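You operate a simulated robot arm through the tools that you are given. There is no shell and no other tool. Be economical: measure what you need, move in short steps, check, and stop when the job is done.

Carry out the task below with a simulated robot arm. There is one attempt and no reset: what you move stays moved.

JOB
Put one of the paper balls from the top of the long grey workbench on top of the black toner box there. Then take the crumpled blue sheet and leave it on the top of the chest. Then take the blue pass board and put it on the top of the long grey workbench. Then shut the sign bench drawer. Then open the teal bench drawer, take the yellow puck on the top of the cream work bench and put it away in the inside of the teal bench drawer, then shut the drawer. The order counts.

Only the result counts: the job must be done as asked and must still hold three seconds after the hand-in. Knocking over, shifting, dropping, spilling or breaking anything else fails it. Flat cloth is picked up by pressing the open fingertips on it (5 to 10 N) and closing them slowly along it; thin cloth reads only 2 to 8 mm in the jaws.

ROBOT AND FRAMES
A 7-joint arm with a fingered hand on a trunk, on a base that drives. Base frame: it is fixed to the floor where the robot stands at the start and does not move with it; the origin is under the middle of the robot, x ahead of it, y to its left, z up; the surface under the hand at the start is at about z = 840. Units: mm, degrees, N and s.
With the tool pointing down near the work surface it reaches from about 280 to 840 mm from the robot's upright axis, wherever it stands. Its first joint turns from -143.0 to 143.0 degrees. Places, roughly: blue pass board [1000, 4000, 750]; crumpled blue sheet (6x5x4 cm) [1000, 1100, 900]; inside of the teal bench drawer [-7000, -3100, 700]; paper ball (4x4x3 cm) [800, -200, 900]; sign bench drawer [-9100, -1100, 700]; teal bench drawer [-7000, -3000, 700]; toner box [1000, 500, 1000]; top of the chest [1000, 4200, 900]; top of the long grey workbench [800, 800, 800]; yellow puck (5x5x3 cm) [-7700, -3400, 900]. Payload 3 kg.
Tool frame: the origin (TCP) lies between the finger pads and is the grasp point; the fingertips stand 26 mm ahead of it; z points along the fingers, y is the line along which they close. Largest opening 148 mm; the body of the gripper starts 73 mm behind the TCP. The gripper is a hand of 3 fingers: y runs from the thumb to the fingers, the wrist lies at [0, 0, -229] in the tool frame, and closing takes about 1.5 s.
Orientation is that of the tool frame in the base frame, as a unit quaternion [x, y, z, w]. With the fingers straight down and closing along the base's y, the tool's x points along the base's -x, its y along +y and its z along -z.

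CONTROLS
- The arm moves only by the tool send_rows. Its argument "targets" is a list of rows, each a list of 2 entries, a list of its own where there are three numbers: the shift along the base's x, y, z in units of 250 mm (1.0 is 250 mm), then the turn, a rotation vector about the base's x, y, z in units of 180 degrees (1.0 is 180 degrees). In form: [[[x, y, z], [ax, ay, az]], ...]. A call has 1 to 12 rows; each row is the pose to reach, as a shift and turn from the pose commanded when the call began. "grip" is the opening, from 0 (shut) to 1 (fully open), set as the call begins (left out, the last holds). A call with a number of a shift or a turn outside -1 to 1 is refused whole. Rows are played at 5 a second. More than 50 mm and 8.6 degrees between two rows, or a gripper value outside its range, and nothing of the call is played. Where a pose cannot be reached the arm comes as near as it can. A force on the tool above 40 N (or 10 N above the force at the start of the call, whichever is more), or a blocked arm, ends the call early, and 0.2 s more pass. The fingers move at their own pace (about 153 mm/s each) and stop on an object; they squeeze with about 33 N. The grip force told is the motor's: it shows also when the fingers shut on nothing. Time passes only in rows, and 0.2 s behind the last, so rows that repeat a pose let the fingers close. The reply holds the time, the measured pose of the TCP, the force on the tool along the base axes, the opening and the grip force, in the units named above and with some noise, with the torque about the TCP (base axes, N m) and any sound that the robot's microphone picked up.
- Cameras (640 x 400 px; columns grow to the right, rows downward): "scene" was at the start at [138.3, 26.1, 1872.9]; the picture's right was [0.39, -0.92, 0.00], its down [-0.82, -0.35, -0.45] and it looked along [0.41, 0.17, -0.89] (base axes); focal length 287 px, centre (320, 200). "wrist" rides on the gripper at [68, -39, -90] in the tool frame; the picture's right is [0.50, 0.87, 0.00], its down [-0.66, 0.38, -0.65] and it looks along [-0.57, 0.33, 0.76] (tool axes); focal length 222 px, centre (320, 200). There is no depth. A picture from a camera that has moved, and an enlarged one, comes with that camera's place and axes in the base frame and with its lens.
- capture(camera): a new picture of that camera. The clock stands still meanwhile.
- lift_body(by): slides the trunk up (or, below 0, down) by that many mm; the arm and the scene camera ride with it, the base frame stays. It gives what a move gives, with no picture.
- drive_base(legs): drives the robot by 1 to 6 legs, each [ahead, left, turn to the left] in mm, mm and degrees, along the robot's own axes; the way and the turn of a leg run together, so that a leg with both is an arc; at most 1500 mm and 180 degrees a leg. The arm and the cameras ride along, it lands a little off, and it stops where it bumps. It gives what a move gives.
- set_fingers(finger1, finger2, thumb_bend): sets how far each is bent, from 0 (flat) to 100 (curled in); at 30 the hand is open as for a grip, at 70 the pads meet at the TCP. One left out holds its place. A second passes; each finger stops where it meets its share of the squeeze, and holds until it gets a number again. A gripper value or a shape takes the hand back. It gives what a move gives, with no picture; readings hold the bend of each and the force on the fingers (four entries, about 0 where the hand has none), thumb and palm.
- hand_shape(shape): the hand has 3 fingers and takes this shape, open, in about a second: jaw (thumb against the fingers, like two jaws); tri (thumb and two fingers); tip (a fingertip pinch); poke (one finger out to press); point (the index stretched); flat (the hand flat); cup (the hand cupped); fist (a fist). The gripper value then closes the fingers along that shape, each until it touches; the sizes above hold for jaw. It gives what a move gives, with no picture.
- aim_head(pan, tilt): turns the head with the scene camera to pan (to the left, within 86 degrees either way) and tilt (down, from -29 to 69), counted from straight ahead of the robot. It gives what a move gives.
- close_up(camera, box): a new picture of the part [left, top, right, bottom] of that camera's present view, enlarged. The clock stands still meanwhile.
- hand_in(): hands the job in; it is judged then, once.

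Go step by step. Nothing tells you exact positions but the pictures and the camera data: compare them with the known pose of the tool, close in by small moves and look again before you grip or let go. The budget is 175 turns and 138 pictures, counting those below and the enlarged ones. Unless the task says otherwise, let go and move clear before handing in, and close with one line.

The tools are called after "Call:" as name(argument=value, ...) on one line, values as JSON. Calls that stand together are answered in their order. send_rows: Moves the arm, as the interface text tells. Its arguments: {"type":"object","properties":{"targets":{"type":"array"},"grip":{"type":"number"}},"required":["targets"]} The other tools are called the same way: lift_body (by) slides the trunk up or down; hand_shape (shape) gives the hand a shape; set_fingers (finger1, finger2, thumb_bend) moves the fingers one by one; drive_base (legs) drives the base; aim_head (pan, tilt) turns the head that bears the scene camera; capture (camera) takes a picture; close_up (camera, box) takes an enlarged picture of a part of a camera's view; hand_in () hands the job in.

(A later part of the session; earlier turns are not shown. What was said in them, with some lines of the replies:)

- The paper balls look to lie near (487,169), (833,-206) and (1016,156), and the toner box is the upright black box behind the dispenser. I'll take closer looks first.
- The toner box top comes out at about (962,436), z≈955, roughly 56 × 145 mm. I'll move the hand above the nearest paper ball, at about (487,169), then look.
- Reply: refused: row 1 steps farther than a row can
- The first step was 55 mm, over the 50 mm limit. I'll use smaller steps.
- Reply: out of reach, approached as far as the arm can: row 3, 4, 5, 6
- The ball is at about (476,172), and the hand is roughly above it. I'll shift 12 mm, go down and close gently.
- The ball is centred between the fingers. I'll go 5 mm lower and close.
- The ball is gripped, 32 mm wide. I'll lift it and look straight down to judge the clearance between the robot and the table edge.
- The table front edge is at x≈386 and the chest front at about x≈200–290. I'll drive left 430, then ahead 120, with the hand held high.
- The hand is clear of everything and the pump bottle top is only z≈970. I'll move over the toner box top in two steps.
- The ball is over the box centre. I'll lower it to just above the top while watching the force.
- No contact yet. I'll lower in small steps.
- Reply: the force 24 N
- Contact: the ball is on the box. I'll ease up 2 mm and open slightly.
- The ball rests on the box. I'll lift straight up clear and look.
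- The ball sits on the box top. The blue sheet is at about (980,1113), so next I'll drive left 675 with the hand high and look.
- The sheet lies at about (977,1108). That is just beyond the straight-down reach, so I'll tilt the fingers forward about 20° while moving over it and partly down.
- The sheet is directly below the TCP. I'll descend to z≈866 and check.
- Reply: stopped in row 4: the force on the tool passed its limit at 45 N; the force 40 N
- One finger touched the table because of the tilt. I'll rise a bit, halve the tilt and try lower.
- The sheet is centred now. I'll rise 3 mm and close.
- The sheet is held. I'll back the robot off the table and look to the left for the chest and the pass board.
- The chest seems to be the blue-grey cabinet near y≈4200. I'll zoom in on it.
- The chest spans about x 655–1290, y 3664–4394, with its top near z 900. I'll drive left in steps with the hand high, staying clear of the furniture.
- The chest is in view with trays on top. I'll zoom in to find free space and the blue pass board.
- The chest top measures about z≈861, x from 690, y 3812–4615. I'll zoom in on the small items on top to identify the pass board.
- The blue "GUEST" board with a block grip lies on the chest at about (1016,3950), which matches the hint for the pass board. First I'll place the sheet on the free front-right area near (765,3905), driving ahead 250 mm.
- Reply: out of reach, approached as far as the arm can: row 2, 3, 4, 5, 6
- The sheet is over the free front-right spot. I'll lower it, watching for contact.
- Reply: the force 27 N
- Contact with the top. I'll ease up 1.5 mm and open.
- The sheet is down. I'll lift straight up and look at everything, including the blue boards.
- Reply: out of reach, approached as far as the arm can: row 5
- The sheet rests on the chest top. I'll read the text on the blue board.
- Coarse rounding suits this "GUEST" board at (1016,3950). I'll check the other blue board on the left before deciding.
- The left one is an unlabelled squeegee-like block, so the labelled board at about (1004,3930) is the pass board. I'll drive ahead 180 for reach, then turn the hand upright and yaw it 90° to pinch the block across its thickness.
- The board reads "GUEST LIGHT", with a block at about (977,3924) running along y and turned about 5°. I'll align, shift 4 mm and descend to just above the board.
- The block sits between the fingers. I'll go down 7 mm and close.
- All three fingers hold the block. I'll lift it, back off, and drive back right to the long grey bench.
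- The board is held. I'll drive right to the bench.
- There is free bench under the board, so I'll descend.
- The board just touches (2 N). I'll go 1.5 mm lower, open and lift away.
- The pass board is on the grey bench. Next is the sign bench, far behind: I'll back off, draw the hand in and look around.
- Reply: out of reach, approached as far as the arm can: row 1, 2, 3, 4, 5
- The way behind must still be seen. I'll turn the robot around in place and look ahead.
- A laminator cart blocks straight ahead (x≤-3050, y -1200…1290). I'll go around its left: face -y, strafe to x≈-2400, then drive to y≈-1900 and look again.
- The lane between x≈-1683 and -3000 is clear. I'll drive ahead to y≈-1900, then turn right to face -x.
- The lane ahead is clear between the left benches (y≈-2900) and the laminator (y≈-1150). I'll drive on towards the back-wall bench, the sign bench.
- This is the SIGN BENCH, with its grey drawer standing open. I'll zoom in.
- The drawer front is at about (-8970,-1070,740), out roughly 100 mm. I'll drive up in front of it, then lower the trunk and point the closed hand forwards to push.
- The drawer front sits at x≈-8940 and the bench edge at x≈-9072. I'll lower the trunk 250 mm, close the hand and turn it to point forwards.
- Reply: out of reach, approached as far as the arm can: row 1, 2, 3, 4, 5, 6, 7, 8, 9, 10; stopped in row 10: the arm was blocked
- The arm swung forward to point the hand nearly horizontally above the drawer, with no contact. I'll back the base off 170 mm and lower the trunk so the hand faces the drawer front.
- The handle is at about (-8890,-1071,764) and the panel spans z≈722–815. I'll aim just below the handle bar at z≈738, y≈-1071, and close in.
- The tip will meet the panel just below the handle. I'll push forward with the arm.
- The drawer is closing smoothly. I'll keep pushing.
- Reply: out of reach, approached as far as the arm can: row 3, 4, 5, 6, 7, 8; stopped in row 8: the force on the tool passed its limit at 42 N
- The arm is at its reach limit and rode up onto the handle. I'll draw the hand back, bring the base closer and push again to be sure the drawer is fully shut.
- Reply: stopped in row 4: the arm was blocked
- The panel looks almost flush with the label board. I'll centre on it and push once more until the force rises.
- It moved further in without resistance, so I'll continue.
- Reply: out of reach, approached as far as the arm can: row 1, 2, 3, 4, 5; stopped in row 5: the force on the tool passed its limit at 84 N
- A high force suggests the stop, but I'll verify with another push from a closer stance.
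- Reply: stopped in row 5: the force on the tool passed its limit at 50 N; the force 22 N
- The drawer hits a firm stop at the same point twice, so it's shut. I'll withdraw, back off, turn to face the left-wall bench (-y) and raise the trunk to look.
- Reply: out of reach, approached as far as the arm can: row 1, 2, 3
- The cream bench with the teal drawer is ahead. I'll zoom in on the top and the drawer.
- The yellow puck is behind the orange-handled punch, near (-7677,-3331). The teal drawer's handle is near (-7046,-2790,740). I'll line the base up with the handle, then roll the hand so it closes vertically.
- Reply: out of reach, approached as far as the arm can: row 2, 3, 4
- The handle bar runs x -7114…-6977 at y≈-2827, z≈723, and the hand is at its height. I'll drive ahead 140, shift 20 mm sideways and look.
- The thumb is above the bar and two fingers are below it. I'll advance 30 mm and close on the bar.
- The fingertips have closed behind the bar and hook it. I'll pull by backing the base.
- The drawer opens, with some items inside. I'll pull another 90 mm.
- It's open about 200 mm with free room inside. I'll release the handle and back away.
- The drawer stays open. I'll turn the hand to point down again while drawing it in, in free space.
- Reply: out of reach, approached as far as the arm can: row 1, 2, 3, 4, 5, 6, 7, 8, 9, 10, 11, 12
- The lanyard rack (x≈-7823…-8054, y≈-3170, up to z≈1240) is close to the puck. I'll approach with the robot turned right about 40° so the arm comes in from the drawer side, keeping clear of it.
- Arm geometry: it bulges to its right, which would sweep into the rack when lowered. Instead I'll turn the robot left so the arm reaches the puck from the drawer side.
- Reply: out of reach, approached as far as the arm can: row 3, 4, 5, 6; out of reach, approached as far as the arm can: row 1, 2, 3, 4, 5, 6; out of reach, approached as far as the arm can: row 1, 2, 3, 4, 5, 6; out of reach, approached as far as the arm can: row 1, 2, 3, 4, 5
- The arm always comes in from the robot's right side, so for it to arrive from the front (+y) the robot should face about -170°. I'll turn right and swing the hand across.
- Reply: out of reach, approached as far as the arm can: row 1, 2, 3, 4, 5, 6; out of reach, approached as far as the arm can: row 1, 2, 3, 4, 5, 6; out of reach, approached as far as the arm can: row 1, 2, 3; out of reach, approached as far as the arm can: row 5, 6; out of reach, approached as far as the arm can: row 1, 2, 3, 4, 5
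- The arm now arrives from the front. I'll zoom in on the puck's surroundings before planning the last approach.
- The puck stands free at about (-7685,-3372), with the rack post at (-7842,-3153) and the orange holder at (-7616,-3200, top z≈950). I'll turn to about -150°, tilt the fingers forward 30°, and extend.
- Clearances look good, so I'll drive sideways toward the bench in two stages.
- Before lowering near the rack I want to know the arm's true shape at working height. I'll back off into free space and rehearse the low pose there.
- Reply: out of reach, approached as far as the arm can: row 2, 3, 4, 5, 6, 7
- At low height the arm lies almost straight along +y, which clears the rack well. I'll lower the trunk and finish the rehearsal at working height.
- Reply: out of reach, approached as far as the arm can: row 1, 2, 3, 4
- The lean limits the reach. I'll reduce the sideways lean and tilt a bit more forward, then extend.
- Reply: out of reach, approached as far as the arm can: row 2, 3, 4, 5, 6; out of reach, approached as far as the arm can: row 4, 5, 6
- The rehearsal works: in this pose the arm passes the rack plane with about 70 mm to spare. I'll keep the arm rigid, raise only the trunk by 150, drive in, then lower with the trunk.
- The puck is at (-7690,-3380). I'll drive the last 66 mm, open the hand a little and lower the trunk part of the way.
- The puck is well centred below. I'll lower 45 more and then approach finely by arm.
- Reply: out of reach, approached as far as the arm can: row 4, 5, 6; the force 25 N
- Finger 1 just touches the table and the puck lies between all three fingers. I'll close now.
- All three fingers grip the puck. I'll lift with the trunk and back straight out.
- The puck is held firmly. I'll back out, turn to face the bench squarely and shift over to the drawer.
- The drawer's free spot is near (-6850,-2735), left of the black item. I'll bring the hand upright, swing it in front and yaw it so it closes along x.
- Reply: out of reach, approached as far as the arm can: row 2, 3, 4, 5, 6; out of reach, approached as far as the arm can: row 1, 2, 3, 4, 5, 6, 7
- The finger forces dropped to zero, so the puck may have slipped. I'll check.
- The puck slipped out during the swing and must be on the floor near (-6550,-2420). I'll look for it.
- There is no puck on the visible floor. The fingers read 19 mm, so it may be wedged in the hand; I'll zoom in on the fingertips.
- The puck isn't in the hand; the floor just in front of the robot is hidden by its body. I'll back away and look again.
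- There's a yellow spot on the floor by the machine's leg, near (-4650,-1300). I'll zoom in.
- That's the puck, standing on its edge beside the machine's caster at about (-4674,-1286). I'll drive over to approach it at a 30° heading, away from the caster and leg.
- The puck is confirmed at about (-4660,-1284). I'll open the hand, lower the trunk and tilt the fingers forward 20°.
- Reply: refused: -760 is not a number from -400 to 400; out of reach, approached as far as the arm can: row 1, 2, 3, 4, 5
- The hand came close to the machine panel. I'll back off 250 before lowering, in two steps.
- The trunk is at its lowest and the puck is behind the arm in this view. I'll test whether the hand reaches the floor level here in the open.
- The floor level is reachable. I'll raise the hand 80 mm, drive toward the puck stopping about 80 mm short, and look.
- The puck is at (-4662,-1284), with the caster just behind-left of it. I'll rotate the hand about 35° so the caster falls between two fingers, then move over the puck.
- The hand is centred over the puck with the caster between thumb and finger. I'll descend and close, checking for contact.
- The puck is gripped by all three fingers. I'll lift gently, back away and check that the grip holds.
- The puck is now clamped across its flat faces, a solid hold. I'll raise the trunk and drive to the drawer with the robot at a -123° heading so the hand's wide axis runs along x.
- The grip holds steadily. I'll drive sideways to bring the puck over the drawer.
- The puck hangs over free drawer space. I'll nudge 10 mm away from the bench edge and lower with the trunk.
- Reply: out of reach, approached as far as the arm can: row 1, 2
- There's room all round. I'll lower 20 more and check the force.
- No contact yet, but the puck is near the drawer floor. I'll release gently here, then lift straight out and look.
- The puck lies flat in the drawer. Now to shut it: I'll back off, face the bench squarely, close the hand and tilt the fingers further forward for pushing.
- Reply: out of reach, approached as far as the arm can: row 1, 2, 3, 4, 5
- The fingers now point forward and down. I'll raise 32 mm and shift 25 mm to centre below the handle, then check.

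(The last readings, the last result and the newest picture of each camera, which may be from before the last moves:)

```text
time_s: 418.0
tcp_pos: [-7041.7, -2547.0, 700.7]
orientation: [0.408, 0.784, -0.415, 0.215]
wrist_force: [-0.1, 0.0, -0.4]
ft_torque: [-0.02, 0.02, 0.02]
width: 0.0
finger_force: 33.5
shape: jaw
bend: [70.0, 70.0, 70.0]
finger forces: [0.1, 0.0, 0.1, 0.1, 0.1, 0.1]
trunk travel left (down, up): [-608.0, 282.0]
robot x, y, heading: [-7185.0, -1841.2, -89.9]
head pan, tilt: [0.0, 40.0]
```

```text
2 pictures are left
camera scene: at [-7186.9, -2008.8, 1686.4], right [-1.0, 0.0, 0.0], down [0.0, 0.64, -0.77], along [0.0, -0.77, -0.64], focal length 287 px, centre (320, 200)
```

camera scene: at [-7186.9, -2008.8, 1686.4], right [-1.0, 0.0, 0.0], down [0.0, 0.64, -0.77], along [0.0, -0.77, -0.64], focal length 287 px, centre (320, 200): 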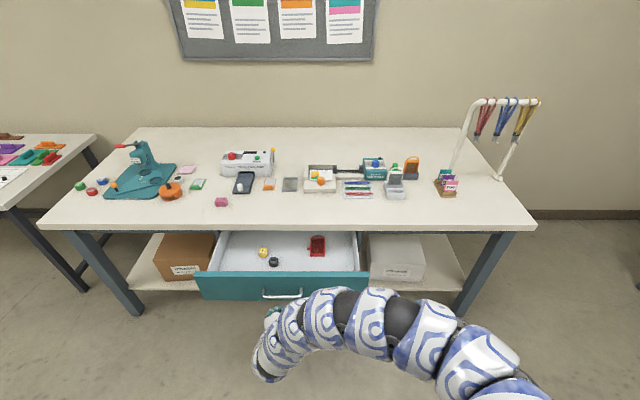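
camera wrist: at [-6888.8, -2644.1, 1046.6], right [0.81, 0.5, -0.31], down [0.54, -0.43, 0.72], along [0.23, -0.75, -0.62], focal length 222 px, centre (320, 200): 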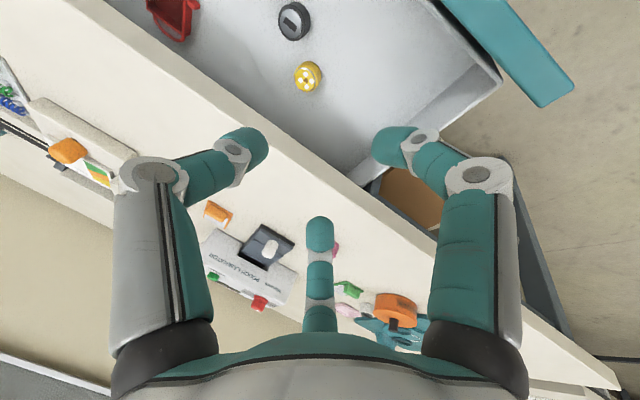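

The hand is in front of the panel, below the handle. I'll push by driving ahead 230.

Call:
drive_base(legs=[[230, 0, 0]])

```text
time_s: 419.7
tcp_pos: [-7041.8, -2774.7, 699.2]
orientation: [0.409, 0.784, -0.416, 0.213]
wrist_force: [-0.3, 0.3, 0.4]
ft_torque: [-0.01, -0.01, 0.0]
width: 0.1
finger_force: 32.3
shape: jaw
bend: [70.0, 70.0, 70.0]
finger forces: [0.1, 0.1, 0.1, 0.0, 0.0, 0.0]
trunk travel left (down, up): [-608.0, 282.0]
robot x, y, heading: [-7185.6, -2068.5, -89.8]
head pan, tilt: [0.0, 40.0]
```

Now I'll push the rest with the arm, force-limited.

Call:
send_rows(targets=[[[0, -0.04, 0], [0, 0, 0]], [[0, -0.08, 0], [0, 0, 0]], [[0, -0.12, 0], [0, 0, 0]], [[0, -0.16, 0], [0, 0, 0]], [[0, -0.19, 0], [0, 0, 0]], [[0, -0.22, 0], [0, 0, 0]], [[0, -0.25, 0], [0, 0, 0]], [[0, -0.28, 0], [0, 0, 0]], [[0, -0.31, 0], [0, 0, 0]], [[0, -0.34, 0], [0, 0, 0]]])

```text
time_s: 420.9
tcp_pos: [-7041.1, -2812.6, 695.6]
orientation: [0.408, 0.788, -0.41, 0.212]
wrist_force: [0.1, 7.1, -2.4]
ft_torque: [-0.1, -0.06, -0.13]
width: 0.0
finger_force: 33.0
shape: jaw
bend: [70.0, 70.0, 70.0]
finger forces: [0.0, 0.0, 0.0, 0.1, 6.5, 0.0]
trunk travel left (down, up): [-608.0, 282.0]
robot x, y, heading: [-7187.4, -2074.4, -90.0]
head pan, tilt: [0.0, 40.0]
stopped in row 5: the force on the tool passed its limit at 49 N (the readings are from after the stop); the commanded pose is now the measured one
```

Call:
send_rows(targets=[[[0, 0.03, 0], [0, 0, 0]], [[0, -0.01, 0], [0, 0, 0]], [[0, -0.04, 0], [0, 0, 0]], [[0, -0.07, 0], [0, 0, 0]], [[0, -0.1, 0], [0, 0, 0]]])

Call:
close_up(camera="scene", box=[160, 190, 400, 340])

```text
time_s: 421.7
tcp_pos: [-7040.9, -2815.7, 691.2]
orientation: [0.408, 0.79, -0.406, 0.21]
wrist_force: [-0.9, 6.9, -3.0]
ft_torque: [-0.21, -0.02, -0.17]
width: 0.0
finger_force: 32.9
shape: jaw
bend: [70.0, 70.0, 70.0]
finger forces: [0.1, 0.1, 0.0, 0.1, 8.2, 0.1]
trunk travel left (down, up): [-608.0, 282.0]
robot x, y, heading: [-7188.3, -2071.0, -89.9]
head pan, tilt: [0.0, 40.0]
stopped in row 3: the force on the tool passed its limit at 48 N (the readings are from after the stop); the commanded pose is now the measured one
```

```text
2.67 times, centred on (280, 265) of scene
camera zoom: at [-7185.7, -2234.6, 1686.4], right [-1.0, 0.0, 0.0], down [0.0, 0.64, -0.77], along [0.0, -0.77, -0.64], focal length 766 px, centre (427, 27)
```

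zoom: 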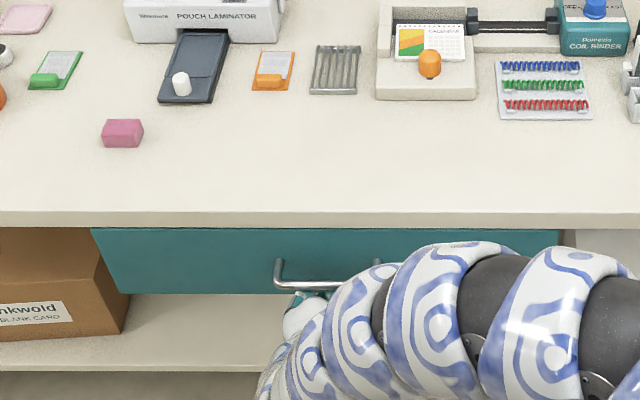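

The handle is back at y≈-2828, the same as when first closed, and the stop is firm, so the drawer is shut. I'll withdraw slightly downward and straight back, then verify.

Call:
send_rows(targets=[[[0, 0.01, -0.05], [0, 0, 0]], [[0, 0.1, -0.08], [0, 0, 0]], [[0, 0.2, -0.08], [0, 0, 0]]])

Call:
drive_base(legs=[[-350, 0, 0]])

Call:
capture(camera="scene")

```text
time_s: 422.5
tcp_pos: [-7041.6, -2764.8, 672.0]
orientation: [0.408, 0.79, -0.406, 0.212]
wrist_force: [-0.1, 0.4, 0.6]
ft_torque: [-0.02, -0.01, -0.01]
width: 0.0
finger_force: 32.8
shape: jaw
bend: [70.0, 70.0, 70.0]
finger forces: [0.1, 0.0, 0.0, 0.1, 0.1, 0.0]
trunk travel left (down, up): [-608.0, 282.0]
robot x, y, heading: [-7187.8, -2070.3, -89.7]
head pan, tilt: [0.0, 40.0]
```

```text
time_s: 424.8
tcp_pos: [-7042.4, -2414.6, 671.5]
orientation: [0.409, 0.789, -0.407, 0.211]
wrist_force: [-0.3, 0.2, -0.1]
ft_torque: [0.0, -0.02, -0.03]
width: 0.0
finger_force: 33.1
shape: jaw
bend: [70.0, 70.0, 70.0]
finger forces: [0.0, 0.1, 0.0, 0.0, 0.0, 0.0]
trunk travel left (down, up): [-608.0, 282.0]
robot x, y, heading: [-7187.9, -1723.3, -89.7]
head pan, tilt: [0.0, 40.0]
```

```text
0 pictures are left
camera scene: at [-7186.9, -1883.2, 1686.6], right [-1.0, 0.0, 0.0], down [0.0, 0.64, -0.77], along [0.0, -0.77, -0.64], focal length 287 px, centre (320, 200)
```

scene: 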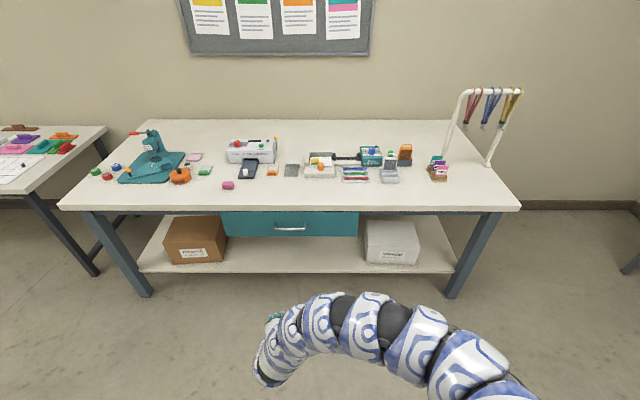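

The teal drawer is shut with the puck inside, the bench is undisturbed and the hand is clear. I'll hand in.

Call:
hand_in()

```text
The job is handed in.
```

I did all five steps in order and handed in: ball on the toner box, blue sheet on the chest, "GUEST LIGHT" board (my best match for the blue pass board) on the grey bench, sign drawer shut, and puck in the shut teal drawer; the puck did slip out once, rolled to the laminator caster and was picked up off the floor.
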